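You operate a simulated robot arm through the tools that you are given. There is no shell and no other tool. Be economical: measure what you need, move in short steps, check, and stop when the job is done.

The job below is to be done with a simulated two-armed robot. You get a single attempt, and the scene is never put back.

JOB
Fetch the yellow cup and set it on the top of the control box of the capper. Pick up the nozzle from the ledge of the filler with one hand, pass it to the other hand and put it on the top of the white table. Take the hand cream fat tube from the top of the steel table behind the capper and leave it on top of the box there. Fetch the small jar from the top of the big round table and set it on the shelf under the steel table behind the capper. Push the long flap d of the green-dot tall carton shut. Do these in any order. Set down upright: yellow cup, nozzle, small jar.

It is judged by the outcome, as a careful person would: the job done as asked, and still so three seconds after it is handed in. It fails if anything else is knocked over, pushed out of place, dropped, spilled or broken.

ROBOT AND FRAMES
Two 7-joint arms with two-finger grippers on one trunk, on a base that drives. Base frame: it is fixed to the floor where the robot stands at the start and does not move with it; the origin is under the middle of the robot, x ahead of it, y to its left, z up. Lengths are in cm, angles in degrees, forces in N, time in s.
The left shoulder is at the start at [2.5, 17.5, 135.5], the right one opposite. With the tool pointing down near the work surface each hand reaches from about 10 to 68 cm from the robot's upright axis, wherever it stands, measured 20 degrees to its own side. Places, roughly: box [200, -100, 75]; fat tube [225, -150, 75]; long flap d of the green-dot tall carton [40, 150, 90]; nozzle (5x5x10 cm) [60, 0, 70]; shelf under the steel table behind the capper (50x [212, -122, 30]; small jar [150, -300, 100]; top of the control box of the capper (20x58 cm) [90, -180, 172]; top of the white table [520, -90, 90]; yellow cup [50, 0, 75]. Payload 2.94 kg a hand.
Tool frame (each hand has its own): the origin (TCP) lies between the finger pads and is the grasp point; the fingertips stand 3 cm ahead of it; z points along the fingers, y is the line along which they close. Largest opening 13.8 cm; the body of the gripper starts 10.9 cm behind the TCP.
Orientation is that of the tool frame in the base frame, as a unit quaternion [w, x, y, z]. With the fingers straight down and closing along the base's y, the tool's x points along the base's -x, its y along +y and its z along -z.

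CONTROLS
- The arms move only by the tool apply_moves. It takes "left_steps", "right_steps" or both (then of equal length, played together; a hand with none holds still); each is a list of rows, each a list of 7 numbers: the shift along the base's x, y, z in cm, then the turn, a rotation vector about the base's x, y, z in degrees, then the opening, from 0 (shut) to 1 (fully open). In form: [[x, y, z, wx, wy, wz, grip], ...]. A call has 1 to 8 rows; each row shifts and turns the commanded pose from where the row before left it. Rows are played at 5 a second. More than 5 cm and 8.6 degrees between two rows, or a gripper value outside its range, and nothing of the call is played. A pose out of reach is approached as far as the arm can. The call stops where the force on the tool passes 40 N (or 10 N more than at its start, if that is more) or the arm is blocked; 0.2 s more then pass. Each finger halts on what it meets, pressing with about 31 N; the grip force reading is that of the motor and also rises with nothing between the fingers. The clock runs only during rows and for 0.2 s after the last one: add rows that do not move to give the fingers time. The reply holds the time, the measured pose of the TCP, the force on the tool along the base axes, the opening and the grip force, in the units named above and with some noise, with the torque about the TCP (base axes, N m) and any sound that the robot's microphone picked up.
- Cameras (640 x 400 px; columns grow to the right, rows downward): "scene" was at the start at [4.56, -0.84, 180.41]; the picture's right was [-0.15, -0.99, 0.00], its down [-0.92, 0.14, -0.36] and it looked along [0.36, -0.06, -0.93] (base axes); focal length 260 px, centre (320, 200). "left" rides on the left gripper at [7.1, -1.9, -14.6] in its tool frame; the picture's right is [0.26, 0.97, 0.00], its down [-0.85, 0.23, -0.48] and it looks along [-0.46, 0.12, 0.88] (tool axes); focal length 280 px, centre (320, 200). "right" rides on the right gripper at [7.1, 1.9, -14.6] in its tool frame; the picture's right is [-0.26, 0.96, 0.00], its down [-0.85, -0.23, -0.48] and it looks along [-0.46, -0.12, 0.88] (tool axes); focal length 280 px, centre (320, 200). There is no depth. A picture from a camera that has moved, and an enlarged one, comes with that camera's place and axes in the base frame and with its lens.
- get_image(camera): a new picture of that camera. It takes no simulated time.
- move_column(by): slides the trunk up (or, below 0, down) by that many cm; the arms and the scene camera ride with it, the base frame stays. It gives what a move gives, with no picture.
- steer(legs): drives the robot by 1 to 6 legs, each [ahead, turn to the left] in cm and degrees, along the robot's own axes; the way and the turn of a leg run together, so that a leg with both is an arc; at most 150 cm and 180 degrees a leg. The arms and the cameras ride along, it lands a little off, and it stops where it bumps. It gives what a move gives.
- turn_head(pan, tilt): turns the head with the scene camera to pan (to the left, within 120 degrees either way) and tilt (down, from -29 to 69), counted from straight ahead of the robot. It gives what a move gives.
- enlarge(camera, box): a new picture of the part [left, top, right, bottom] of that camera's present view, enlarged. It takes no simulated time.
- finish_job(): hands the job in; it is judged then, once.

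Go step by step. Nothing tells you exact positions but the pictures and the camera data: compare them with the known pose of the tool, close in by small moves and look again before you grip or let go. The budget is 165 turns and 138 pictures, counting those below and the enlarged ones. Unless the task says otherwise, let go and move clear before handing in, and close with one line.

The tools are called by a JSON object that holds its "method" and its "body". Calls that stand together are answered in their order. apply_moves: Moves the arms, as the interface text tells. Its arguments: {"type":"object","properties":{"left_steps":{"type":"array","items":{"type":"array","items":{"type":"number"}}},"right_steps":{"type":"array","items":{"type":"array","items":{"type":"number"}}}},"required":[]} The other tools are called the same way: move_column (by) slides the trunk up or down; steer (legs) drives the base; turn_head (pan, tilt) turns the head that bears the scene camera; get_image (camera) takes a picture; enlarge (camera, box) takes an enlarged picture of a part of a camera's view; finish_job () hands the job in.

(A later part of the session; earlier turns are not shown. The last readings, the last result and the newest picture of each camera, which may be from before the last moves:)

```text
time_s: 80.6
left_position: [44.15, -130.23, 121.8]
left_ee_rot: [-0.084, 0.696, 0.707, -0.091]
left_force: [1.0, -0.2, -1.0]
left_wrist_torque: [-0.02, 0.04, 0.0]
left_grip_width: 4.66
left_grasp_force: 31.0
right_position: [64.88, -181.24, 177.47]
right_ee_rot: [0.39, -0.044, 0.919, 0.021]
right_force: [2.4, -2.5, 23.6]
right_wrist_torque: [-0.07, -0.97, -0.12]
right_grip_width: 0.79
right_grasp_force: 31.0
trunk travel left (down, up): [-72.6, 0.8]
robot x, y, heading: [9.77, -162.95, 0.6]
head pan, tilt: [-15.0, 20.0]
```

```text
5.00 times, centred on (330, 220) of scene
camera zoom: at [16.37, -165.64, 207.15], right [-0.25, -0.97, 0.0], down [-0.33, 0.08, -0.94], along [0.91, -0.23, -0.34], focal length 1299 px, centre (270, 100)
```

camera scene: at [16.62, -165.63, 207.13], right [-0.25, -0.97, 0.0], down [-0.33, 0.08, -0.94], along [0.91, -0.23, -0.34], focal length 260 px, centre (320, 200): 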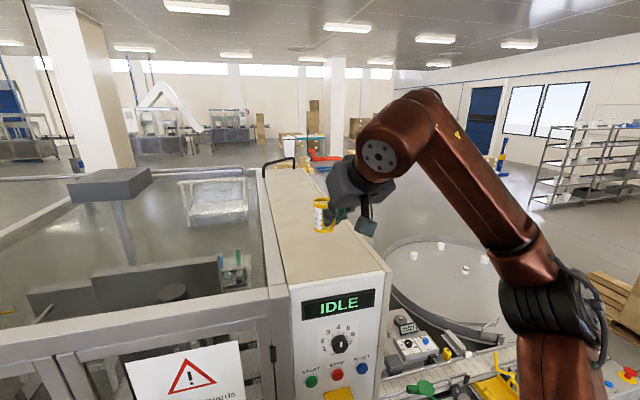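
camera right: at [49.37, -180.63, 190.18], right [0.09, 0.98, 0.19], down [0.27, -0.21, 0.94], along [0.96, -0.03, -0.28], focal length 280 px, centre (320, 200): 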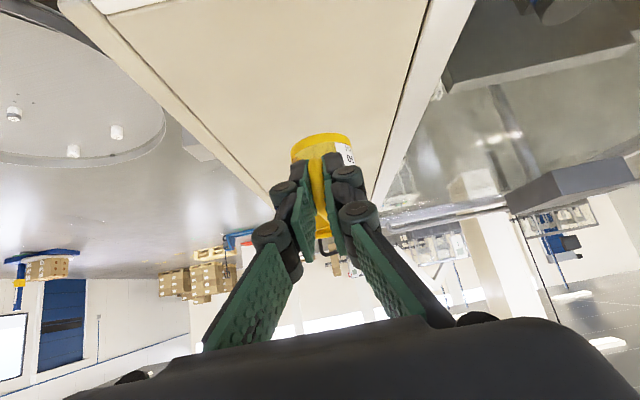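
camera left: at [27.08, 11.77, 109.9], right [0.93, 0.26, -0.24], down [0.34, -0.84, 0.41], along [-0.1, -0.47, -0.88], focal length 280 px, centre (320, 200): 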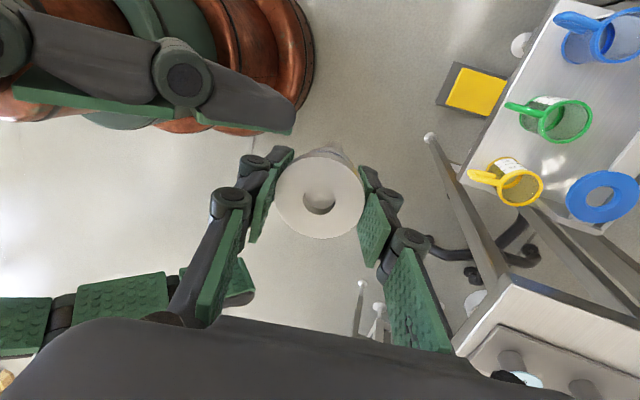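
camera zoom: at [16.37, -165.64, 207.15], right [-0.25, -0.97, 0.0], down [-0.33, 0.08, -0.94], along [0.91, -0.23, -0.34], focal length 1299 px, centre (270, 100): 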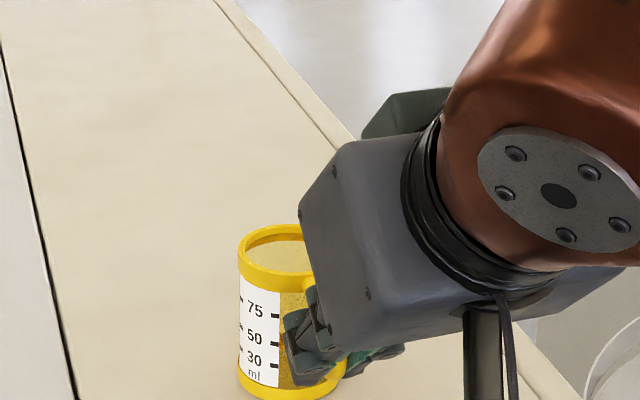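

The cup is on the box. I ease off the pressure, open, and retreat along the tool axis.

{"method": "apply_moves", "body": {"right_steps": [[0, 0, 0.35, 0, 0, 0, 0], [0, 0, 0, 0, 0, 0, 0.1], [0, 0, 0, 0, 0, 0, 0.25], [0, 0, 0, 0, 0, 0, 0.3], [-1.5, 0, 1.5, 0, 0, 0, 0.3], [-3, 0, 3, 0, 0, 0, 0.3], [-3, 0, 3, 0, 0, 0, 0.3]]}}

{"method": "get_image", "body": {"camera": "right"}}

```text
time_s: 82.2
left_position: [44.17, -130.36, 121.53]
left_ee_rot: [-0.085, 0.696, 0.707, -0.093]
left_force: [-0.3, -0.6, -1.7]
left_wrist_torque: [0.03, -0.02, 0.01]
left_grip_width: 4.68
left_grasp_force: 30.4
right_position: [57.36, -180.93, 185.1]
right_ee_rot: [0.388, -0.045, 0.92, 0.02]
right_force: [-1.4, 0.1, 0.4]
right_wrist_torque: [0.0, 0.0, -0.02]
right_grip_width: 4.16
right_grasp_force: 0.0
trunk travel left (down, up): [-72.6, 0.8]
robot x, y, heading: [9.45, -163.13, 0.5]
head pan, tilt: [-15.0, 20.0]
```

```text
76 pictures are left
camera right: at [41.82, -180.47, 190.1], right [0.09, 0.98, 0.19], down [0.27, -0.21, 0.94], along [0.96, -0.03, -0.29], focal length 280 px, centre (320, 200)
```

right: 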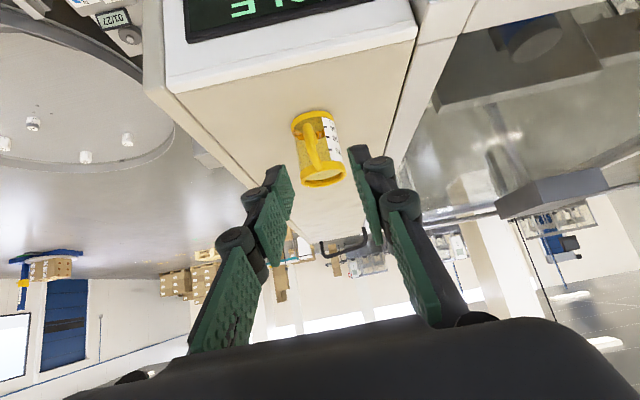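

The yellow cup stands on the control box. I back off, bring the right hand back to a compact pose, lower the trunk and look for the round table and its jar.

{"method": "steer", "body": {"legs": [[-35, 0]]}}

{"method": "apply_moves", "body": {"right_steps": [[0, 0, -4.8, 0, 0, 0, 0.5], [0, 0, -4.8, 0, 0, 0, 0.5], [0, 0, -4.8, 0, 0, 0, 0.5], [0, 0, -4.8, 0, 0, 0, 0.5], [0, 0, -4.8, 0, 0, 0, 0.5], [0, 0, -4.8, 0, 0, 0, 0.5], [0, 0, -4.8, 0, 0, 0, 0.5], [0, 0, -4.8, 0, 0, 0, 0.5]]}}

{"method": "turn_head", "body": {"pan": -35, "tilt": 20}}

{"method": "get_image", "body": {"camera": "scene"}}

```text
time_s: 84.4
left_position: [9.72, -130.63, 121.51]
left_ee_rot: [-0.085, 0.696, 0.707, -0.093]
left_force: [-0.3, -0.4, -2.2]
left_wrist_torque: [0.03, 0.02, 0.0]
left_grip_width: 4.67
left_grasp_force: 31.2
right_position: [22.96, -181.38, 185.07]
right_ee_rot: [0.387, -0.045, 0.921, 0.02]
right_force: [0.3, 0.0, -0.3]
right_wrist_torque: [0.0, 0.01, -0.02]
right_grip_width: 4.11
right_grasp_force: 0.0
trunk travel left (down, up): [-72.6, 0.8]
robot x, y, heading: [-25.06, -163.99, 0.3]
head pan, tilt: [-15.0, 20.0]
```

```text
time_s: 86.2
left_position: [9.65, -130.8, 121.63]
left_ee_rot: [-0.086, 0.696, 0.707, -0.092]
left_force: [-1.2, 0.4, -1.9]
left_wrist_torque: [-0.01, 0.0, 0.0]
left_grip_width: 4.66
left_grasp_force: 31.2
right_position: [22.97, -181.31, 146.83]
right_ee_rot: [0.387, -0.044, 0.921, 0.02]
right_force: [0.0, 0.1, 0.3]
right_wrist_torque: [0.0, 0.0, 0.04]
right_grip_width: 6.89
right_grasp_force: 0.0
trunk travel left (down, up): [-72.6, 0.8]
robot x, y, heading: [-24.89, -163.72, 0.7]
head pan, tilt: [-15.0, 20.0]
```

```text
time_s: 87.1
left_position: [9.66, -130.58, 121.46]
left_ee_rot: [-0.085, 0.696, 0.707, -0.092]
left_force: [-0.3, -0.1, -1.6]
left_wrist_torque: [0.0, -0.02, -0.01]
left_grip_width: 4.64
left_grasp_force: 30.9
right_position: [22.89, -181.38, 146.91]
right_ee_rot: [0.388, -0.044, 0.921, 0.02]
right_force: [0.4, 1.7, 0.5]
right_wrist_torque: [0.01, -0.01, -0.02]
right_grip_width: 6.9
right_grasp_force: 0.0
trunk travel left (down, up): [-72.6, 0.8]
robot x, y, heading: [-25.25, -163.37, 0.8]
head pan, tilt: [-35.0, 20.0]
```

```text
75 pictures are left
camera scene: at [-19.36, -168.9, 207.13], right [-0.56, -0.83, 0.0], down [-0.28, 0.19, -0.94], along [0.78, -0.53, -0.34], focal length 260 px, centre (320, 200)
```

scene: 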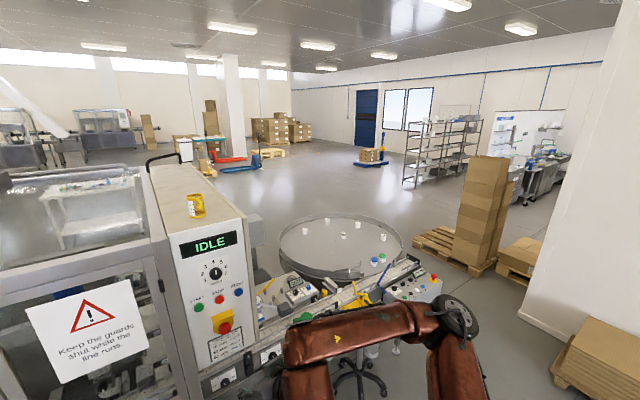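

Several jars stand on the round table. I enlarge it to identify the small one.

{"method": "enlarge", "body": {"camera": "scene", "box": [250, 200, 450, 320]}}

```text
3.20 times, centred on (350, 260) of scene
camera zoom: at [-19.36, -168.9, 207.13], right [-0.56, -0.83, 0.0], down [-0.28, 0.19, -0.94], along [0.78, -0.53, -0.34], focal length 832 px, centre (224, 8)
```

zoom: 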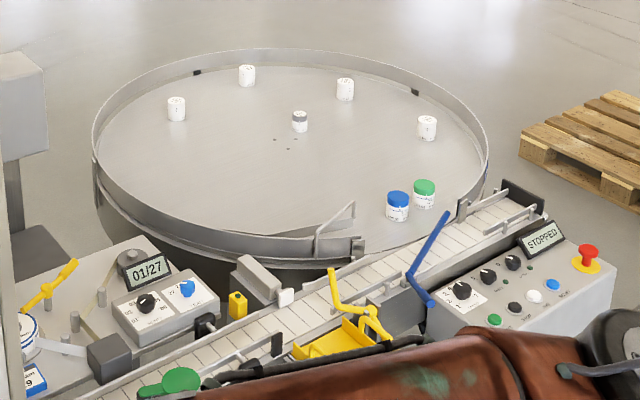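

The small jar is the grey-lidded one at the centre, about (135, −299). I'll go round the outside, past the end of the conveyor, to the table's south side.

{"method": "steer", "body": {"legs": [[0, -84], [150, 0], [30, 0]]}}

{"method": "turn_head", "body": {"pan": 50, "tilt": 40}}

{"method": "get_image", "body": {"camera": "scene"}}

```text
time_s: 99.7
left_position: [23.81, -373.52, 121.52]
left_ee_rot: [-0.125, 0.991, 0.039, -0.009]
left_force: [1.2, 0.6, -2.5]
left_wrist_torque: [-0.04, 0.01, -0.03]
left_grip_width: 4.63
left_grasp_force: 31.0
right_position: [-25.96, -389.88, 146.99]
right_ee_rot: [0.296, 0.597, 0.702, -0.25]
right_force: [-0.1, 0.5, 0.1]
right_wrist_torque: [0.0, 0.01, 0.02]
right_grip_width: 6.91
right_grasp_force: 0.1
trunk travel left (down, up): [-72.6, 0.8]
robot x, y, heading: [-11.36, -341.13, -85.7]
head pan, tilt: [-35.0, 20.0]
```

```text
time_s: 101.3
left_position: [23.82, -373.39, 121.6]
left_ee_rot: [-0.125, 0.991, 0.039, -0.009]
left_force: [-0.1, 0.3, -2.0]
left_wrist_torque: [-0.02, 0.02, 0.0]
left_grip_width: 4.67
left_grasp_force: 31.1
right_position: [-25.9, -389.92, 146.89]
right_ee_rot: [0.297, 0.598, 0.701, -0.251]
right_force: [-0.2, -0.3, 0.1]
right_wrist_torque: [0.01, -0.03, 0.02]
right_grip_width: 6.9
right_grasp_force: 0.0
trunk travel left (down, up): [-72.6, 0.8]
robot x, y, heading: [-11.12, -341.23, -85.9]
head pan, tilt: [50.0, 40.0]
```

```text
73 pictures are left
camera scene: at [-4.65, -343.99, 203.99], right [-0.58, -0.81, 0.0], down [-0.52, 0.38, -0.77], along [0.62, -0.45, -0.64], focal length 260 px, centre (320, 200)
```

scene: 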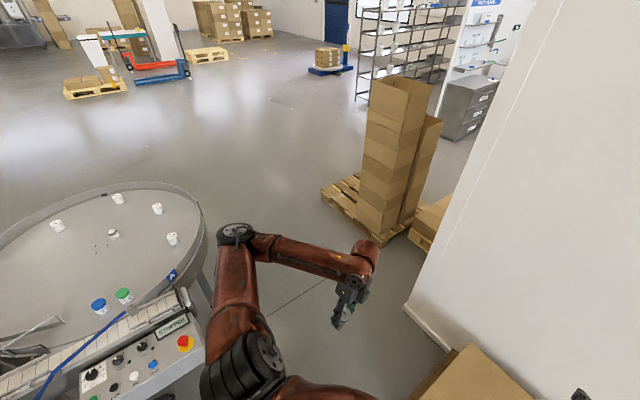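

The corridor is wide, and the jar triangulates to about (145, −308, 95). I drive to (140, −400) and face the table.

{"method": "steer", "body": {"legs": [[0, 64.5], [150, 0], [12, 0], [0, 111]]}}

{"method": "turn_head", "body": {"pan": 0, "tilt": 40}}

{"method": "get_image", "body": {"camera": "scene"}}

```text
time_s: 117.2
left_position: [109.79, -363.56, 121.6]
left_ee_rot: [0.007, -0.015, 0.992, -0.125]
left_force: [0.0, 0.1, -2.4]
left_wrist_torque: [0.01, -0.01, 0.02]
left_grip_width: 4.63
left_grasp_force: 31.2
right_position: [160.25, -349.49, 146.89]
right_ee_rot: [-0.257, 0.687, -0.614, -0.291]
right_force: [0.4, 0.3, 0.3]
right_wrist_torque: [-0.02, -0.03, 0.02]
right_grip_width: 6.86
right_grasp_force: 0.0
trunk travel left (down, up): [-72.6, 0.8]
robot x, y, heading: [143.25, -397.82, 91.4]
head pan, tilt: [50.0, 40.0]
```

```text
time_s: 118.4
left_position: [109.79, -363.55, 121.5]
left_ee_rot: [0.006, -0.015, 0.992, -0.125]
left_force: [0.8, 0.6, -2.1]
left_wrist_torque: [0.02, -0.01, -0.03]
left_grip_width: 4.63
left_grasp_force: 30.8
right_position: [160.25, -349.46, 146.9]
right_ee_rot: [-0.257, 0.688, -0.614, -0.29]
right_force: [-0.7, -0.1, 0.0]
right_wrist_torque: [0.02, 0.01, 0.01]
right_grip_width: 6.91
right_grasp_force: 0.1
trunk travel left (down, up): [-72.6, 0.8]
robot x, y, heading: [143.36, -397.73, 91.6]
head pan, tilt: [0.0, 40.0]
```

```text
72 pictures are left
camera scene: at [143.01, -391.11, 203.99], right [1.0, 0.03, 0.0], down [0.02, -0.64, -0.77], along [-0.02, 0.77, -0.64], focal length 260 px, centre (320, 200)
```

scene: 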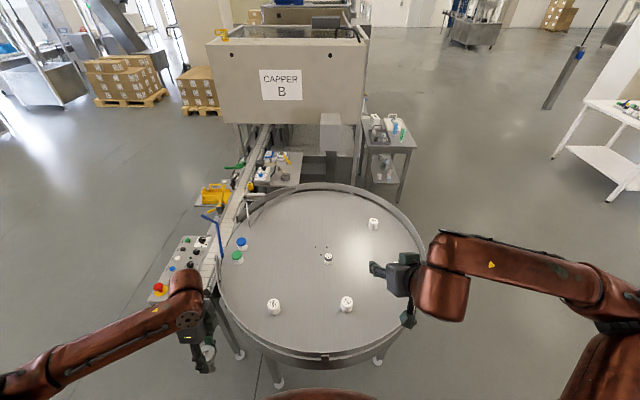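

From here I see the jar at about (145, −306), the rim at y of about −354, and the steel table and white table beyond. I lower the trunk 10 cm, drive forward 12 cm and bring the right hand out toward the jar.

{"method": "move_column", "body": {"by": -10}}

{"method": "steer", "body": {"legs": [[12, 0]]}}

{"method": "apply_moves", "body": {"right_steps": [[-2.5, 2.3, -3, 0, 0, 0, 0.65], [-2.5, 2.3, -3, 0, 0, 0, 0.65], [-2.5, 2.3, -3, 0, 0, 0, 0.65], [-2.5, 2.3, -3, 0, 0, 0, 0.65], [-2.5, 2.3, -3, 0, 0, 0, 0.65], [-2.5, 2.3, -3, 0, 0, 0, 0.65], [0, 0, -3, 0, 0, 0, 0.65], [0, 0, -3, 0, 0, 0, 0.65]]}}

{"method": "get_image", "body": {"camera": "right"}}

{"method": "get_image", "body": {"camera": "scene"}}

```text
time_s: 119.7
left_position: [109.78, -363.54, 111.67]
left_ee_rot: [0.006, -0.015, 0.992, -0.125]
left_force: [0.8, 0.4, -1.7]
left_wrist_torque: [0.0, 0.0, 0.01]
left_grip_width: 4.62
left_grasp_force: 30.6
right_position: [160.28, -349.63, 136.88]
right_ee_rot: [-0.258, 0.686, -0.615, -0.29]
right_force: [0.5, -0.1, -0.7]
right_wrist_torque: [-0.02, 0.01, -0.01]
right_grip_width: 6.94
right_grasp_force: 0.1
trunk travel left (down, up): [-62.6, 10.8]
robot x, y, heading: [143.25, -397.66, 91.2]
head pan, tilt: [0.0, 40.0]
```

```text
time_s: 121.0
left_position: [109.56, -351.53, 111.65]
left_ee_rot: [0.006, -0.014, 0.992, -0.125]
left_force: [0.8, -0.3, -2.5]
left_wrist_torque: [-0.01, -0.01, 0.01]
left_grip_width: 4.63
left_grasp_force: 30.9
right_position: [160.09, -337.65, 136.9]
right_ee_rot: [-0.258, 0.686, -0.616, -0.289]
right_force: [0.2, -1.1, -1.1]
right_wrist_torque: [0.0, -0.02, 0.01]
right_grip_width: 6.9
right_grasp_force: 0.1
trunk travel left (down, up): [-62.6, 10.8]
robot x, y, heading: [142.85, -385.66, 91.4]
head pan, tilt: [0.0, 40.0]
```

```text
time_s: 122.8
left_position: [109.55, -351.59, 111.61]
left_ee_rot: [0.005, -0.014, 0.992, -0.126]
left_force: [-0.4, 0.1, -1.3]
left_wrist_torque: [-0.02, -0.01, 0.0]
left_grip_width: 4.67
left_grasp_force: 30.8
right_position: [145.15, -323.69, 112.57]
right_ee_rot: [-0.258, 0.686, -0.616, -0.289]
right_force: [-0.4, -0.3, -1.0]
right_wrist_torque: [-0.01, 0.02, -0.01]
right_grip_width: 8.93
right_grasp_force: 0.1
trunk travel left (down, up): [-62.6, 10.8]
robot x, y, heading: [143.34, -385.71, 91.4]
head pan, tilt: [0.0, 40.0]
```

```text
71 pictures are left
camera right: at [144.85, -339.18, 117.69], right [-0.98, 0.08, 0.19], down [0.2, 0.28, 0.94], along [0.02, 0.96, -0.29], focal length 280 px, centre (320, 200)
```

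right: 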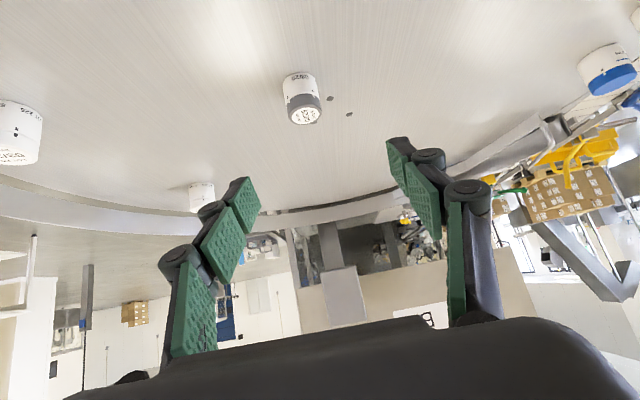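

```text
70 pictures are left
camera scene: at [142.69, -378.78, 194.01], right [1.0, 0.02, 0.0], down [0.02, -0.64, -0.77], along [-0.02, 0.77, -0.64], focal length 260 px, centre (320, 200)
```

scene: 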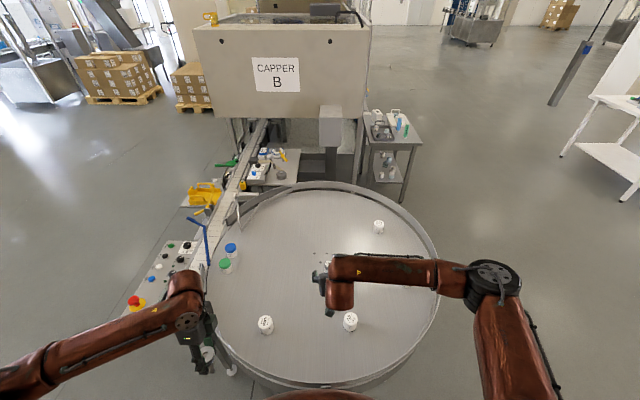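

The jar is at about (145.4, −305.6), lid top z of about 94 and base about 89. I approach to a standoff.

{"method": "apply_moves", "body": {"right_steps": [[0.1, 2.9, -3.5, 0, 0, 0, 0.55], [0.1, 2.9, -3.5, 0, 0, 0, 0.55], [0.1, 2.9, -3.5, 0, 0, 0, 0.55], [0.1, 2.9, -3.5, 0, 0, 0, 0.55], [0, 0, 0, 0, 0, 0, 0.55]]}}

{"method": "get_image", "body": {"camera": "right"}}

```text
time_s: 124.0
left_position: [109.49, -351.61, 111.57]
left_ee_rot: [0.006, -0.014, 0.992, -0.125]
left_force: [-0.5, -0.3, -0.8]
left_wrist_torque: [0.03, -0.03, -0.04]
left_grip_width: 4.63
left_grasp_force: 31.9
right_position: [145.53, -312.1, 98.89]
right_ee_rot: [-0.257, 0.687, -0.614, -0.29]
right_force: [0.2, -0.3, -0.6]
right_wrist_torque: [0.0, 0.01, 0.0]
right_grip_width: 7.6
right_grasp_force: 0.1
trunk travel left (down, up): [-62.6, 10.8]
robot x, y, heading: [143.15, -385.63, 91.2]
head pan, tilt: [0.0, 40.0]
```

```text
69 pictures are left
camera right: at [145.26, -327.64, 103.83], right [-0.98, 0.08, 0.19], down [0.2, 0.28, 0.94], along [0.02, 0.96, -0.29], focal length 280 px, centre (320, 200)
```

right: 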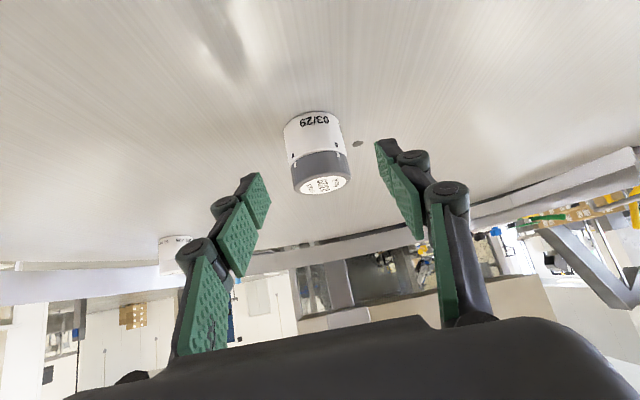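

I refine the jar to lid top about 96.2 at y −307, base about 91.2. I move in to TCP (145.5, −307.9, 95) and close.

{"method": "apply_moves", "body": {"right_steps": [[0, 1.4, -1.3, 0, 0, 0, 0.55], [0, 1.4, -1.3, 0, 0, 0, 0.55], [0, 1.4, -1.2, 0, 0, 0, 0.55], [0, 0, 0, 0, 0, 0, 0.55]]}}

{"method": "get_image", "body": {"camera": "right"}}

```text
time_s: 125.0
left_position: [109.63, -351.36, 111.63]
left_ee_rot: [0.006, -0.013, 0.992, -0.125]
left_force: [-0.1, -0.4, -1.9]
left_wrist_torque: [-0.01, 0.01, -0.02]
left_grip_width: 4.64
left_grasp_force: 31.0
right_position: [145.36, -307.99, 94.96]
right_ee_rot: [-0.259, 0.685, -0.616, -0.29]
right_force: [0.1, 0.4, -0.8]
right_wrist_torque: [0.0, 0.0, -0.02]
right_grip_width: 7.62
right_grasp_force: 0.1
trunk travel left (down, up): [-62.6, 10.8]
robot x, y, heading: [143.29, -385.8, 91.1]
head pan, tilt: [0.0, 40.0]
```

```text
68 pictures are left
camera right: at [145.12, -323.56, 100.02], right [-0.98, 0.08, 0.19], down [0.2, 0.28, 0.94], along [0.02, 0.96, -0.29], focal length 280 px, centre (320, 200)
```

right: 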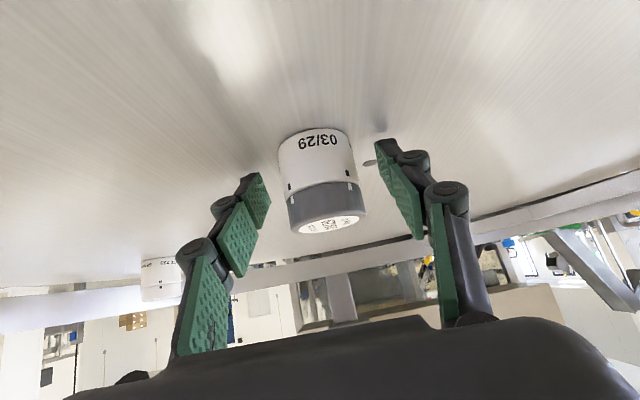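

The jar sits near the fingertips, so I advance 1 cm horizontally and close.

{"method": "apply_moves", "body": {"right_steps": [[0, 1.0, 0, 0, 0, 0, 0.55], [0, 0, 0, 0, 0, 0, 0.4], [0, 0, 0, 0, 0, 0, 0.25], [0, 0, 0, 0, 0, 0, 0.2], [0, 0, 0, 0, 0, 0, 0.2]]}}

{"method": "get_image", "body": {"camera": "right"}}

```text
time_s: 126.2
left_position: [109.57, -351.51, 111.59]
left_ee_rot: [0.006, -0.013, 0.992, -0.125]
left_force: [-1.2, 0.5, -2.0]
left_wrist_torque: [0.05, 0.03, 0.0]
left_grip_width: 4.65
left_grasp_force: 30.5
right_position: [145.43, -307.02, 95.04]
right_ee_rot: [-0.259, 0.686, -0.616, -0.29]
right_force: [1.0, 0.1, 1.1]
right_wrist_torque: [0.02, 0.0, -0.02]
right_grip_width: 4.24
right_grasp_force: 31.0
trunk travel left (down, up): [-62.6, 10.8]
robot x, y, heading: [142.8, -385.77, 91.2]
head pan, tilt: [0.0, 40.0]
```

```text
67 pictures are left
camera right: at [145.1, -322.47, 100.01], right [-0.98, 0.08, 0.19], down [0.2, 0.28, 0.94], along [0.02, 0.96, -0.29], focal length 280 px, centre (320, 200)
```

right: 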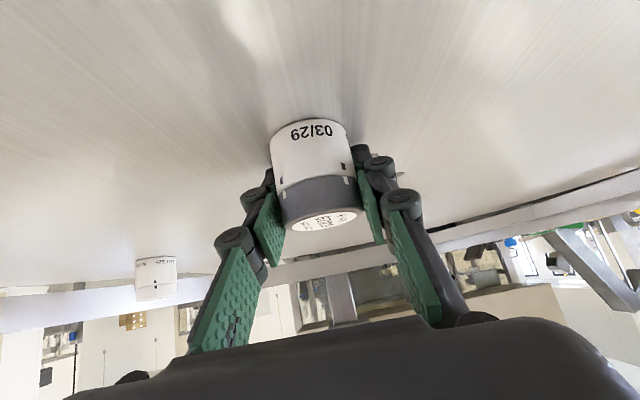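

The jar is gripped, 4.24 cm across. I lift and retract.

{"method": "apply_moves", "body": {"right_steps": [[0, 0, 2, 0, 0, 0, 0.2], [0, 0, 4, 0, 0, 0, 0.2], [0, -1, 4, 0, 0, 0, 0.2], [0, -2, 4, 0, 0, 0, 0.2], [0, -3, 3.5, 0, 0, 0, 0.2], [0, -4, 2, 0, 0, 0, 0.2], [0, -4, 0, 0, 0, 0, 0.2], [0, -4, 0, 0, 0, 0, 0.2]]}}

{"method": "get_image", "body": {"camera": "right"}}

{"method": "enlarge", "body": {"camera": "scene", "box": [310, 80, 470, 220]}}

```text
time_s: 128.0
left_position: [109.53, -351.54, 111.58]
left_ee_rot: [0.005, -0.014, 0.992, -0.125]
left_force: [-0.2, -0.4, -1.1]
left_wrist_torque: [0.02, 0.0, 0.02]
left_grip_width: 4.65
left_grasp_force: 30.7
right_position: [145.16, -325.06, 114.78]
right_ee_rot: [-0.258, 0.686, -0.616, -0.29]
right_force: [0.6, -1.1, -0.4]
right_wrist_torque: [0.01, -0.01, -0.03]
right_grip_width: 4.22
right_grasp_force: 31.3
trunk travel left (down, up): [-62.6, 10.8]
robot x, y, heading: [143.3, -385.54, 91.6]
head pan, tilt: [0.0, 40.0]
```

```text
66 pictures are left
camera right: at [144.97, -340.67, 119.68], right [-0.98, 0.08, 0.19], down [0.2, 0.28, 0.94], along [0.02, 0.96, -0.29], focal length 280 px, centre (320, 200)
```

right: 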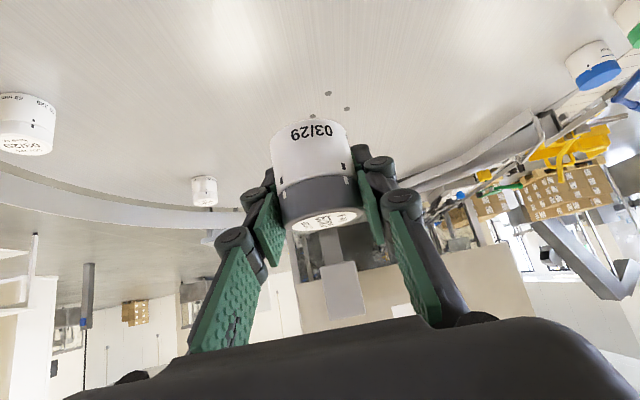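

```text
2.86 times, centred on (390, 150) of scene
camera zoom: at [142.67, -378.98, 194.01], right [1.0, 0.02, 0.0], down [0.02, -0.64, -0.77], along [-0.02, 0.77, -0.64], focal length 742 px, centre (120, 343)
```

zoom: 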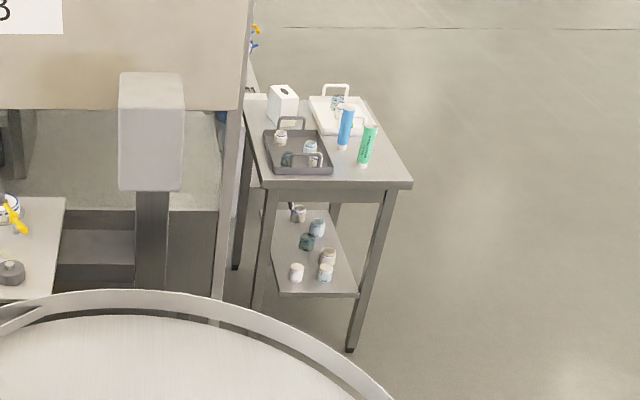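

The jar is in hand. The steel table spans about x 183–236, y −152 to −75, with a tissue box, trays, two tubes and a shelf with jars. I drive round to its east side, facing west.

{"method": "steer", "body": {"legs": [[-15, 0], [0, -67.4], [150, 0], [22, 0], [0, 66]]}}

{"method": "steer", "body": {"legs": [[150, 0], [55, 0], [0, 90]]}}

{"method": "turn_head", "body": {"pan": 0, "tilt": 45}}

{"method": "get_image", "body": {"camera": "scene"}}

```text
time_s: 143.4
left_position: [266.16, -293.43, 111.69]
left_ee_rot: [0.005, -0.007, 0.992, -0.125]
left_force: [0.0, 0.5, -2.0]
left_wrist_torque: [0.03, 0.02, 0.03]
left_grip_width: 4.64
left_grasp_force: 31.2
right_position: [302.16, -267.42, 114.69]
right_ee_rot: [-0.259, 0.682, -0.62, -0.288]
right_force: [-0.4, 0.1, 0.9]
right_wrist_torque: [0.01, 0.01, -0.05]
right_grip_width: 4.24
right_grasp_force: 30.8
trunk travel left (down, up): [-62.6, 10.8]
robot x, y, heading: [299.07, -328.32, 90.5]
head pan, tilt: [0.0, 40.0]
```

```text
time_s: 157.4
left_position: [260.89, -157.19, 111.62]
left_ee_rot: [-0.094, 0.72, -0.683, 0.084]
left_force: [0.3, 0.3, -1.7]
left_wrist_torque: [0.0, 0.02, -0.03]
left_grip_width: 4.66
left_grasp_force: 31.4
right_position: [233.59, -122.13, 114.67]
right_ee_rot: [0.028, 0.92, 0.061, -0.386]
right_force: [0.3, -0.3, -1.0]
right_wrist_torque: [-0.03, 0.02, 0.03]
right_grip_width: 4.25
right_grasp_force: 30.9
trunk travel left (down, up): [-62.6, 10.8]
robot x, y, heading: [294.14, -123.13, -177.3]
head pan, tilt: [0.0, 40.0]
```

```text
time_s: 158.1
left_position: [260.92, -157.37, 111.58]
left_ee_rot: [-0.093, 0.719, -0.684, 0.083]
left_force: [0.2, 0.1, -2.7]
left_wrist_torque: [0.01, 0.01, -0.02]
left_grip_width: 4.65
left_grasp_force: 31.4
right_position: [233.67, -122.17, 114.54]
right_ee_rot: [0.027, 0.92, 0.061, -0.386]
right_force: [-0.7, 0.5, 0.1]
right_wrist_torque: [0.0, -0.07, 0.02]
right_grip_width: 4.22
right_grasp_force: 31.1
trunk travel left (down, up): [-62.6, 10.8]
robot x, y, heading: [293.89, -122.95, -177.2]
head pan, tilt: [0.0, 45.0]
```

```text
64 pictures are left
camera scene: at [287.8, -123.33, 193.29], right [-0.05, 1.0, 0.0], down [0.71, 0.03, -0.71], along [-0.71, -0.03, -0.71], focal length 260 px, centre (320, 200)
```

scene: 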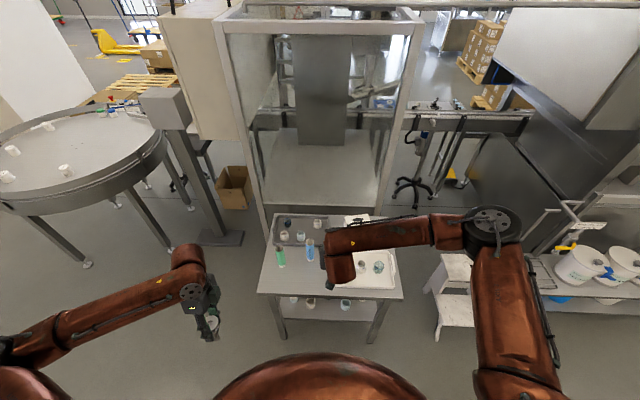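

I'm facing the table from the east. I back up, lower the trunk and look at the shelf and tubes.

{"method": "steer", "body": {"legs": [[-38, -3]]}}

{"method": "move_column", "body": {"by": -55}}

{"method": "turn_head", "body": {"pan": 0, "tilt": 38}}

{"method": "enlarge", "body": {"camera": "scene", "box": [180, 80, 460, 280]}}

```text
time_s: 160.5
left_position: [297.36, -154.67, 111.63]
left_ee_rot: [0.091, -0.7, 0.703, -0.086]
left_force: [0.4, 0.1, -2.0]
left_wrist_torque: [0.01, 0.04, -0.03]
left_grip_width: 4.7
left_grasp_force: 30.7
right_position: [271.96, -118.05, 114.65]
right_ee_rot: [0.016, 0.921, 0.034, -0.388]
right_force: [-0.9, -0.6, -0.8]
right_wrist_torque: [-0.03, 0.03, 0.01]
right_grip_width: 4.21
right_grasp_force: 30.9
trunk travel left (down, up): [-62.6, 10.8]
robot x, y, heading: [332.79, -122.49, 179.8]
head pan, tilt: [0.0, 45.0]
```

```text
refused: -55 is not a number from -40 to 40
```

```text
time_s: 161.2
left_position: [297.16, -154.66, 111.66]
left_ee_rot: [0.092, -0.7, 0.703, -0.086]
left_force: [0.2, -0.4, -2.5]
left_wrist_torque: [0.01, 0.01, 0.01]
left_grip_width: 4.65
left_grasp_force: 31.3
right_position: [272.02, -118.02, 114.69]
right_ee_rot: [0.016, 0.921, 0.035, -0.387]
right_force: [0.2, -0.5, -0.2]
right_wrist_torque: [0.0, 0.03, 0.01]
right_grip_width: 4.22
right_grasp_force: 31.3
trunk travel left (down, up): [-62.6, 10.8]
robot x, y, heading: [332.7, -122.1, 179.5]
head pan, tilt: [0.0, 38.0]
```

```text
2.00 times, centred on (320, 180) of scene
camera zoom: at [325.59, -122.21, 194.31], right [0.01, 1.0, 0.0], down [0.62, -0.01, -0.79], along [-0.79, 0.01, -0.62], focal length 520 px, centre (320, 240)
```

zoom: 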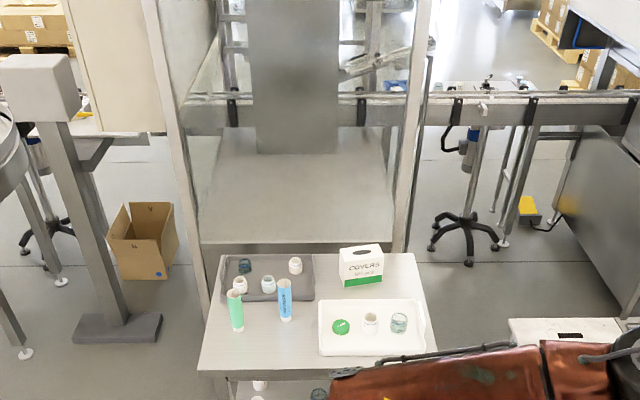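

I lower the trunk 40 cm for the shelf view.

{"method": "move_column", "body": {"by": -40}}

{"method": "turn_head", "body": {"pan": 0, "tilt": 38}}

{"method": "enlarge", "body": {"camera": "scene", "box": [220, 120, 420, 280]}}

{"method": "get_image", "body": {"camera": "right"}}

```text
time_s: 165.0
left_position: [297.18, -154.54, 70.44]
left_ee_rot: [0.105, -0.698, 0.701, -0.099]
left_force: [0.6, 0.2, -2.2]
left_wrist_torque: [-0.01, 0.01, -0.03]
left_grip_width: 4.65
left_grasp_force: 31.1
right_position: [272.1, -118.02, 74.69]
right_ee_rot: [0.016, 0.921, 0.035, -0.388]
right_force: [0.5, 0.5, -1.4]
right_wrist_torque: [0.03, -0.03, -0.01]
right_grip_width: 4.24
right_grasp_force: 30.6
trunk travel left (down, up): [-22.6, 50.8]
robot x, y, heading: [332.79, -122.34, 179.4]
head pan, tilt: [0.0, 38.0]
```

```text
time_s: 165.6
left_position: [297.18, -154.61, 70.45]
left_ee_rot: [0.105, -0.698, 0.702, -0.1]
left_force: [0.2, -0.3, -2.5]
left_wrist_torque: [0.01, 0.01, 0.02]
left_grip_width: 4.64
left_grasp_force: 31.5
right_position: [272.0, -117.97, 74.65]
right_ee_rot: [0.016, 0.921, 0.035, -0.388]
right_force: [0.1, 0.5, -0.8]
right_wrist_torque: [0.05, -0.02, 0.03]
right_grip_width: 4.24
right_grasp_force: 30.6
trunk travel left (down, up): [-22.6, 50.8]
robot x, y, heading: [332.06, -122.43, 179.6]
head pan, tilt: [0.0, 38.0]
```

```text
2.50 times, centred on (320, 200) of scene
camera zoom: at [310.86, -122.07, 153.91], right [0.01, 1.0, 0.0], down [0.62, -0.01, -0.79], along [-0.79, 0.01, -0.62], focal length 650 px, centre (320, 200)
```

zoom: 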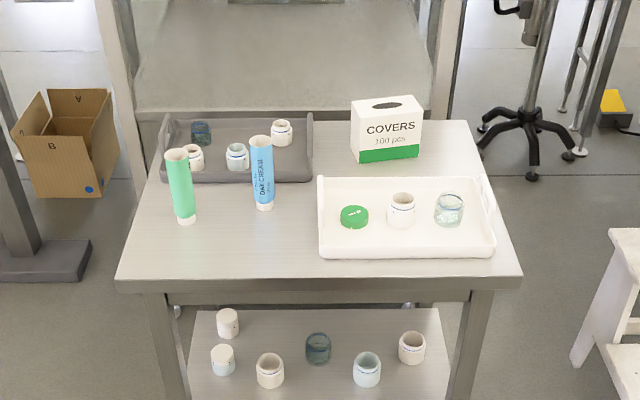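

```text
61 pictures are left
camera right: at [287.42, -118.73, 79.62], right [-0.11, -0.98, 0.19], down [-0.27, 0.21, 0.94], along [-0.96, 0.05, -0.29], focal length 280 px, centre (320, 200)
```

right: 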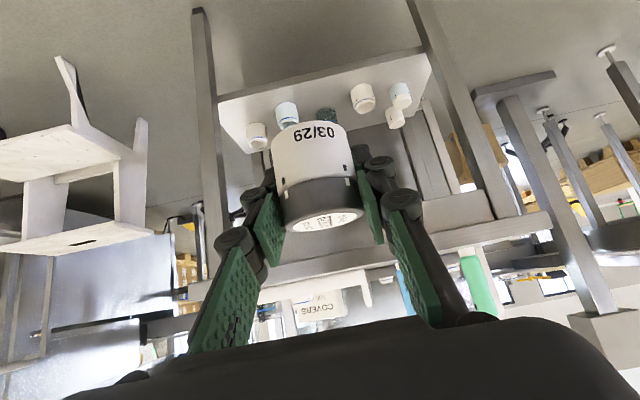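

The shelf's front edge is at x of about 229.5, and the jars behind stand at x of about 218. There is a free front spot at (225, −121). I lower the right hand in front of the table, then drive in.

{"method": "apply_moves", "body": {"right_steps": [[0, -0.4, -4, 0, 0, 0, 0.2], [0, -0.4, -4, 0, 0, 0, 0.2], [0, -0.4, -4, 0, 0, 0, 0.2], [0, -0.4, -4, 0, 0, 0, 0.2], [0, -0.4, -4, 0, 0, 0, 0.2], [0, -0.4, -4, 0, 0, 0, 0.2], [0, -0.4, -4, 0, 0, 0, 0.2], [0, -0.4, -3, 0, 0, 0, 0.2]]}}

{"method": "enlarge", "body": {"camera": "scene", "box": [260, 155, 330, 200]}}

{"method": "get_image", "body": {"camera": "right"}}

```text
time_s: 167.4
left_position: [297.21, -154.49, 70.54]
left_ee_rot: [0.106, -0.698, 0.701, -0.098]
left_force: [0.4, 0.3, -2.7]
left_wrist_torque: [0.01, -0.01, 0.01]
left_grip_width: 4.66
left_grasp_force: 30.6
right_position: [272.05, -121.18, 43.61]
right_ee_rot: [0.016, 0.921, 0.035, -0.388]
right_force: [-0.5, -0.9, -0.6]
right_wrist_torque: [-0.02, 0.0, -0.01]
right_grip_width: 4.24
right_grasp_force: 31.5
trunk travel left (down, up): [-22.6, 50.8]
robot x, y, heading: [332.38, -122.07, 179.2]
head pan, tilt: [0.0, 38.0]
```

```text
8.89 times, centred on (295, 178) of scene
camera zoom: at [310.82, -122.12, 153.91], right [0.01, 1.0, 0.0], down [0.62, -0.01, -0.79], along [-0.79, 0.01, -0.62], focal length 2310 px, centre (542, 400)
```

zoom: 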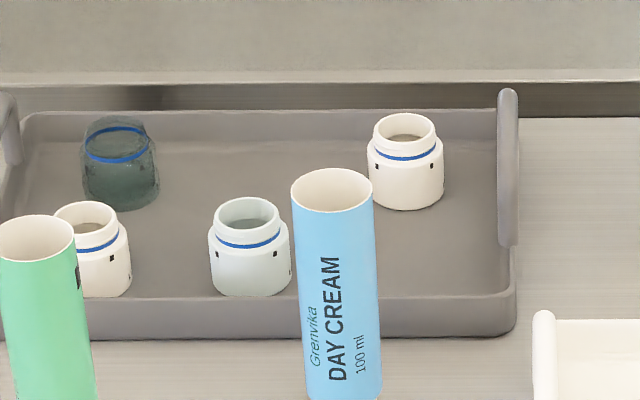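

```text
59 pictures are left
camera right: at [287.46, -121.94, 48.5], right [-0.11, -0.98, 0.19], down [-0.27, 0.21, 0.94], along [-0.96, 0.05, -0.29], focal length 280 px, centre (320, 200)
```

right: 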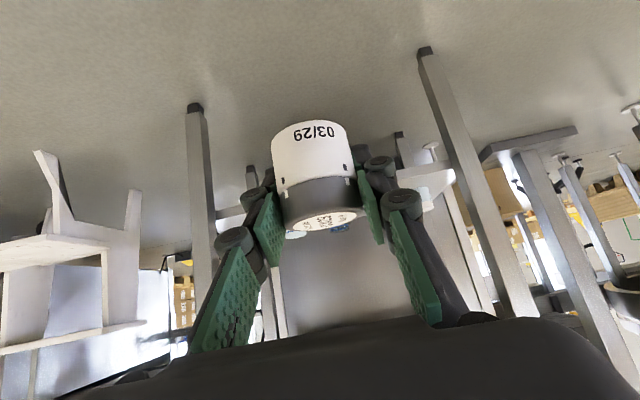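

Blue is "DAY CREAM", so the green tube should be the hand cream; I'll confirm that later. I drive in with the jar.

{"method": "steer", "body": {"legs": [[38, 0]]}}

{"method": "get_image", "body": {"camera": "right"}}

{"method": "turn_head", "body": {"pan": 0, "tilt": 65}}

{"method": "get_image", "body": {"camera": "scene"}}

```text
time_s: 169.8
left_position: [259.26, -154.4, 70.39]
left_ee_rot: [0.104, -0.699, 0.7, -0.099]
left_force: [-0.5, -0.1, -2.1]
left_wrist_torque: [0.02, -0.02, 0.02]
left_grip_width: 4.66
left_grasp_force: 30.6
right_position: [233.99, -121.05, 43.53]
right_ee_rot: [0.015, 0.921, 0.035, -0.387]
right_force: [0.3, 0.3, -0.7]
right_wrist_torque: [0.01, 0.0, 0.03]
right_grip_width: 4.25
right_grasp_force: 30.8
trunk travel left (down, up): [-22.6, 50.8]
robot x, y, heading: [294.36, -121.87, 179.8]
head pan, tilt: [0.0, 38.0]
```

```text
58 pictures are left
camera right: at [249.37, -121.72, 48.53], right [-0.11, -0.98, 0.19], down [-0.27, 0.21, 0.94], along [-0.96, 0.05, -0.29], focal length 280 px, centre (320, 200)
```

right: 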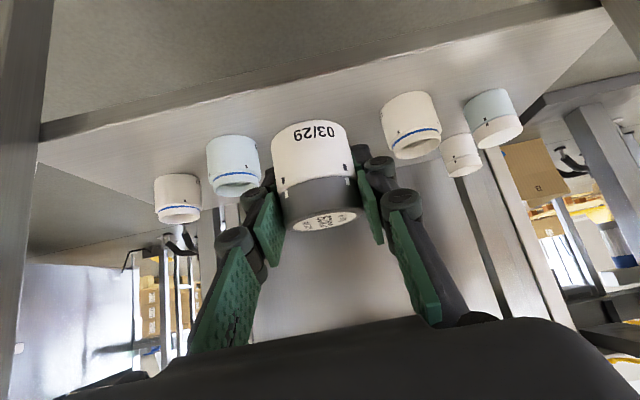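

```text
time_s: 170.7
left_position: [259.13, -154.39, 70.45]
left_ee_rot: [0.105, -0.699, 0.7, -0.099]
left_force: [-0.6, 0.1, -2.8]
left_wrist_torque: [0.03, 0.0, 0.01]
left_grip_width: 4.64
left_grasp_force: 30.7
right_position: [234.06, -121.03, 43.5]
right_ee_rot: [0.015, 0.921, 0.035, -0.387]
right_force: [-1.3, 0.1, -0.2]
right_wrist_torque: [-0.04, 0.04, 0.03]
right_grip_width: 4.25
right_grasp_force: 30.6
trunk travel left (down, up): [-22.6, 50.8]
robot x, y, heading: [294.39, -122.24, 179.6]
head pan, tilt: [0.0, 65.0]
```

```text
57 pictures are left
camera scene: at [275.33, -121.84, 150.39], right [0.01, 1.0, 0.0], down [0.91, -0.01, -0.42], along [-0.42, 0.0, -0.91], focal length 260 px, centre (320, 200)
```

scene: 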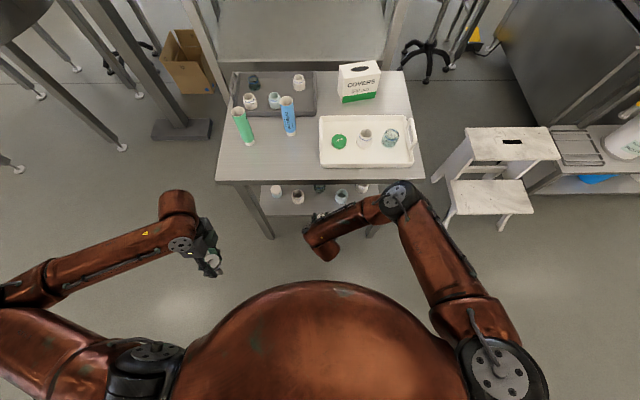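

The neighbours are at y of about −111 and −133, so I aim for (221.5, −121.7). I slide in above the shelf.

{"method": "apply_moves", "body": {"right_steps": [[-3, -0.2, -1, 0, 0, 0, 0.2], [-3, -0.2, -1, 0, 0, 0, 0.2], [-3, -0.2, -1, 0, 0, 0, 0.2], [-3.2, -0.1, -1, 0, 0, 0, 0.2], [0, 0, 0, 0, 0, 0, 0.2]]}}

{"method": "get_image", "body": {"camera": "right"}}

{"method": "get_image", "body": {"camera": "scene"}}

```text
time_s: 171.9
left_position: [259.28, -154.33, 70.51]
left_ee_rot: [0.105, -0.699, 0.7, -0.1]
left_force: [0.3, -1.1, -1.2]
left_wrist_torque: [-0.01, 0.0, -0.02]
left_grip_width: 4.63
left_grasp_force: 31.2
right_position: [221.81, -121.57, 39.42]
right_ee_rot: [0.017, 0.921, 0.037, -0.387]
right_force: [-0.2, 0.4, -1.0]
right_wrist_torque: [0.0, -0.01, 0.02]
right_grip_width: 4.21
right_grasp_force: 30.9
trunk travel left (down, up): [-22.6, 50.8]
robot x, y, heading: [294.25, -121.88, 179.4]
head pan, tilt: [0.0, 65.0]
```

```text
56 pictures are left
camera right: at [237.28, -122.24, 44.56], right [-0.11, -0.98, 0.19], down [-0.27, 0.21, 0.94], along [-0.96, 0.05, -0.29], focal length 280 px, centre (320, 200)
```

right: 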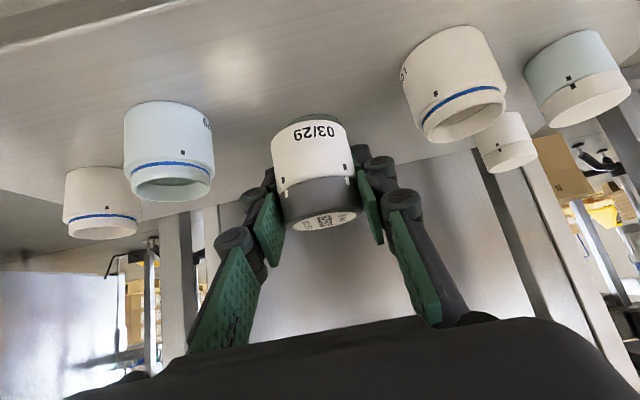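

```text
55 pictures are left
camera scene: at [275.34, -121.84, 150.39], right [0.01, 1.0, 0.0], down [0.91, -0.01, -0.42], along [-0.42, 0.0, -0.91], focal length 260 px, centre (320, 200)
```

scene: 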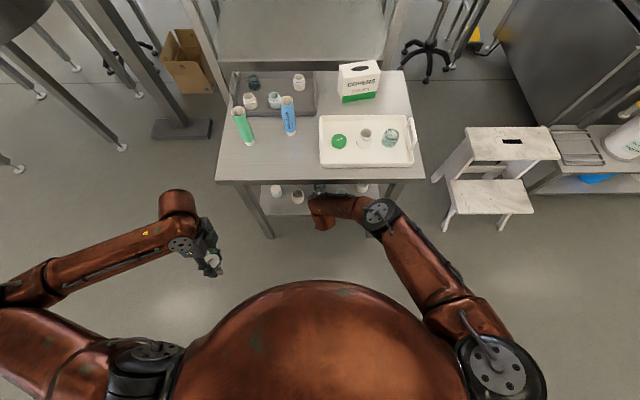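

There is clear space on both sides. I lower it in small steps.

{"method": "apply_moves", "body": {"right_steps": [[0, 0, -2, 0, 0, 0, 0.2], [0, 0, -1.5, 0, 0, 0, 0.2], [0, 0, -0.4, 0, 0, 0, 0.2], [0, 0, -0.3, 0, 0, 0, 0.2], [0, 0, 0, 0, 0, 0, 0.2]]}}

{"method": "apply_moves", "body": {"right_steps": [[0, 0, -0.25, 0, 0, 0, 0.2], [0, 0, -0.25, 0, 0, 0, 0.2], [0, 0, 0, 0, 0, 0, 0.2]]}}

{"method": "get_image", "body": {"camera": "right"}}

```text
time_s: 173.1
left_position: [259.17, -154.37, 70.44]
left_ee_rot: [0.105, -0.7, 0.7, -0.099]
left_force: [-0.2, -0.2, -1.8]
left_wrist_torque: [0.0, 0.03, 0.02]
left_grip_width: 4.65
left_grasp_force: 30.5
right_position: [221.74, -121.52, 35.22]
right_ee_rot: [0.016, 0.921, 0.036, -0.388]
right_force: [-0.1, -0.2, -1.1]
right_wrist_torque: [0.01, 0.01, 0.0]
right_grip_width: 4.24
right_grasp_force: 30.9
trunk travel left (down, up): [-22.6, 50.8]
robot x, y, heading: [294.52, -121.94, 179.8]
head pan, tilt: [0.0, 65.0]
```

```text
time_s: 173.9
left_position: [259.17, -154.39, 70.46]
left_ee_rot: [0.105, -0.699, 0.7, -0.1]
left_force: [-0.2, 0.4, -1.9]
left_wrist_torque: [0.0, 0.03, -0.03]
left_grip_width: 4.68
left_grasp_force: 32.0
right_position: [221.73, -121.72, 34.88]
right_ee_rot: [0.015, 0.921, 0.036, -0.387]
right_force: [0.5, -0.9, -1.0]
right_wrist_torque: [0.02, 0.01, 0.01]
right_grip_width: 4.24
right_grasp_force: 31.2
trunk travel left (down, up): [-22.6, 50.8]
robot x, y, heading: [294.56, -121.81, 179.7]
head pan, tilt: [0.0, 65.0]
```

```text
54 pictures are left
camera right: at [237.2, -122.39, 39.88], right [-0.11, -0.98, 0.19], down [-0.27, 0.21, 0.94], along [-0.96, 0.05, -0.29], focal length 280 px, centre (320, 200)
```

right: 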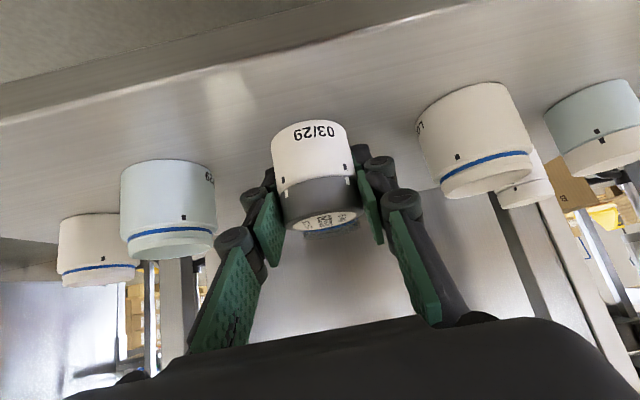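

{"method": "apply_moves", "body": {"right_steps": [[0, 0, -0.25, 0, 0, 0, 0.2], [0, 0, -0.25, 0, 0, 0, 0.2], [0, 0, -0.2, 0, 0, 0, 0.2], [0, 0, 0, 0, 0, 0, 0.2]]}}

{"method": "apply_moves", "body": {"right_steps": [[0, 0, -0.25, 0, 0, 0, 0.2], [0, 0, -0.25, 0, 0, 0, 0.2], [0, 0, 0, 0, 0, 0, 0.2]]}}

```text
time_s: 174.9
left_position: [259.17, -154.34, 70.51]
left_ee_rot: [0.104, -0.698, 0.701, -0.099]
left_force: [0.1, 0.0, -1.3]
left_wrist_torque: [0.02, -0.02, 0.0]
left_grip_width: 4.67
left_grasp_force: 31.4
right_position: [221.78, -121.7, 34.83]
right_ee_rot: [0.016, 0.921, 0.035, -0.387]
right_force: [0.2, 0.2, -1.3]
right_wrist_torque: [0.03, 0.01, -0.02]
right_grip_width: 4.23
right_grasp_force: 30.5
right hand out of reach, approached as far as the arm can: row 2
trunk travel left (down, up): [-22.6, 50.8]
robot x, y, heading: [294.63, -121.77, 179.5]
head pan, tilt: [0.0, 65.0]
```

```text
time_s: 175.7
left_position: [259.2, -154.33, 70.49]
left_ee_rot: [-0.105, 0.7, -0.699, 0.099]
left_force: [-0.2, 0.1, -2.1]
left_wrist_torque: [0.03, 0.02, 0.03]
left_grip_width: 4.63
left_grasp_force: 31.0
right_position: [221.96, -121.53, 34.56]
right_ee_rot: [0.015, 0.922, 0.036, -0.386]
right_force: [1.4, 0.2, -0.5]
right_wrist_torque: [-0.05, 0.0, -0.02]
right_grip_width: 4.25
right_grasp_force: 30.7
right hand out of reach, approached as far as the arm can: row 1
trunk travel left (down, up): [-22.6, 50.8]
robot x, y, heading: [294.56, -121.9, 179.5]
head pan, tilt: [0.0, 65.0]
```

The arm is at its limit, so I lower it with the trunk instead.

{"method": "move_column", "body": {"by": -0.5}}

{"method": "move_column", "body": {"by": -0.4}}

```text
time_s: 176.3
left_position: [259.3, -154.4, 70.08]
left_ee_rot: [0.105, -0.7, 0.7, -0.098]
left_force: [0.9, -0.8, -1.1]
left_wrist_torque: [-0.02, 0.01, -0.01]
left_grip_width: 4.63
left_grasp_force: 31.0
right_position: [221.77, -121.58, 34.12]
right_ee_rot: [0.016, 0.921, 0.035, -0.388]
right_force: [0.3, -0.1, -0.3]
right_wrist_torque: [0.01, -0.05, 0.03]
right_grip_width: 4.22
right_grasp_force: 30.9
trunk travel left (down, up): [-22.1, 51.3]
robot x, y, heading: [294.64, -121.91, 179.7]
head pan, tilt: [0.0, 65.0]
```

```text
time_s: 176.8
left_position: [259.22, -154.37, 69.59]
left_ee_rot: [-0.105, 0.7, -0.7, 0.098]
left_force: [0.3, -0.2, -2.3]
left_wrist_torque: [-0.02, 0.02, 0.02]
left_grip_width: 4.65
left_grasp_force: 30.9
right_position: [221.76, -121.63, 33.78]
right_ee_rot: [0.016, 0.921, 0.035, -0.387]
right_force: [-1.0, -0.8, -0.1]
right_wrist_torque: [-0.01, 0.01, 0.04]
right_grip_width: 4.22
right_grasp_force: 30.8
trunk travel left (down, up): [-21.7, 51.7]
robot x, y, heading: [294.33, -122.03, 179.5]
head pan, tilt: [0.0, 65.0]
```

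{"method": "enlarge", "body": {"camera": "right", "box": [220, 40, 460, 240]}}

{"method": "move_column", "body": {"by": -0.3}}

{"method": "move_column", "body": {"by": -0.3}}

```text
2.00 times, centred on (340, 140) of right
camera zoom: at [237.26, -122.32, 38.78], right [-0.11, -0.98, 0.19], down [-0.27, 0.21, 0.94], along [-0.96, 0.05, -0.29], focal length 561 px, centre (280, 320)
```

zoom: 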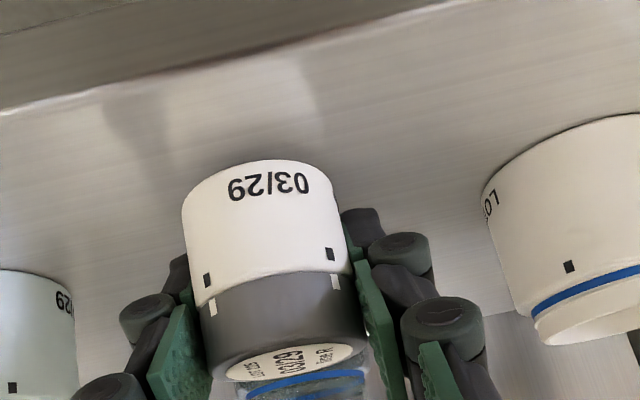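

```text
time_s: 177.3
left_position: [259.28, -154.35, 69.24]
left_ee_rot: [0.105, -0.699, 0.7, -0.098]
left_force: [0.7, -0.2, -2.1]
left_wrist_torque: [0.01, 0.03, -0.01]
left_grip_width: 4.66
left_grasp_force: 30.9
right_position: [221.77, -121.64, 33.41]
right_ee_rot: [0.016, 0.922, 0.036, -0.386]
right_force: [0.3, 0.3, -0.8]
right_wrist_torque: [-0.03, 0.0, -0.01]
right_grip_width: 4.23
right_grasp_force: 31.2
trunk travel left (down, up): [-21.4, 52.0]
robot x, y, heading: [294.37, -122.03, 179.4]
head pan, tilt: [0.0, 65.0]
```

```text
time_s: 177.8
left_position: [259.15, -154.5, 69.11]
left_ee_rot: [-0.107, 0.701, -0.698, 0.1]
left_force: [-1.0, -0.3, -0.9]
left_wrist_torque: [-0.01, 0.02, 0.02]
left_grip_width: 4.63
left_grasp_force: 30.9
right_position: [221.78, -121.68, 33.1]
right_ee_rot: [0.016, 0.921, 0.036, -0.388]
right_force: [0.2, 0.3, -0.3]
right_wrist_torque: [0.0, 0.0, -0.01]
right_grip_width: 4.23
right_grasp_force: 30.9
trunk travel left (down, up): [-21.1, 52.3]
robot x, y, heading: [294.39, -122.28, 179.8]
head pan, tilt: [0.0, 65.0]
```

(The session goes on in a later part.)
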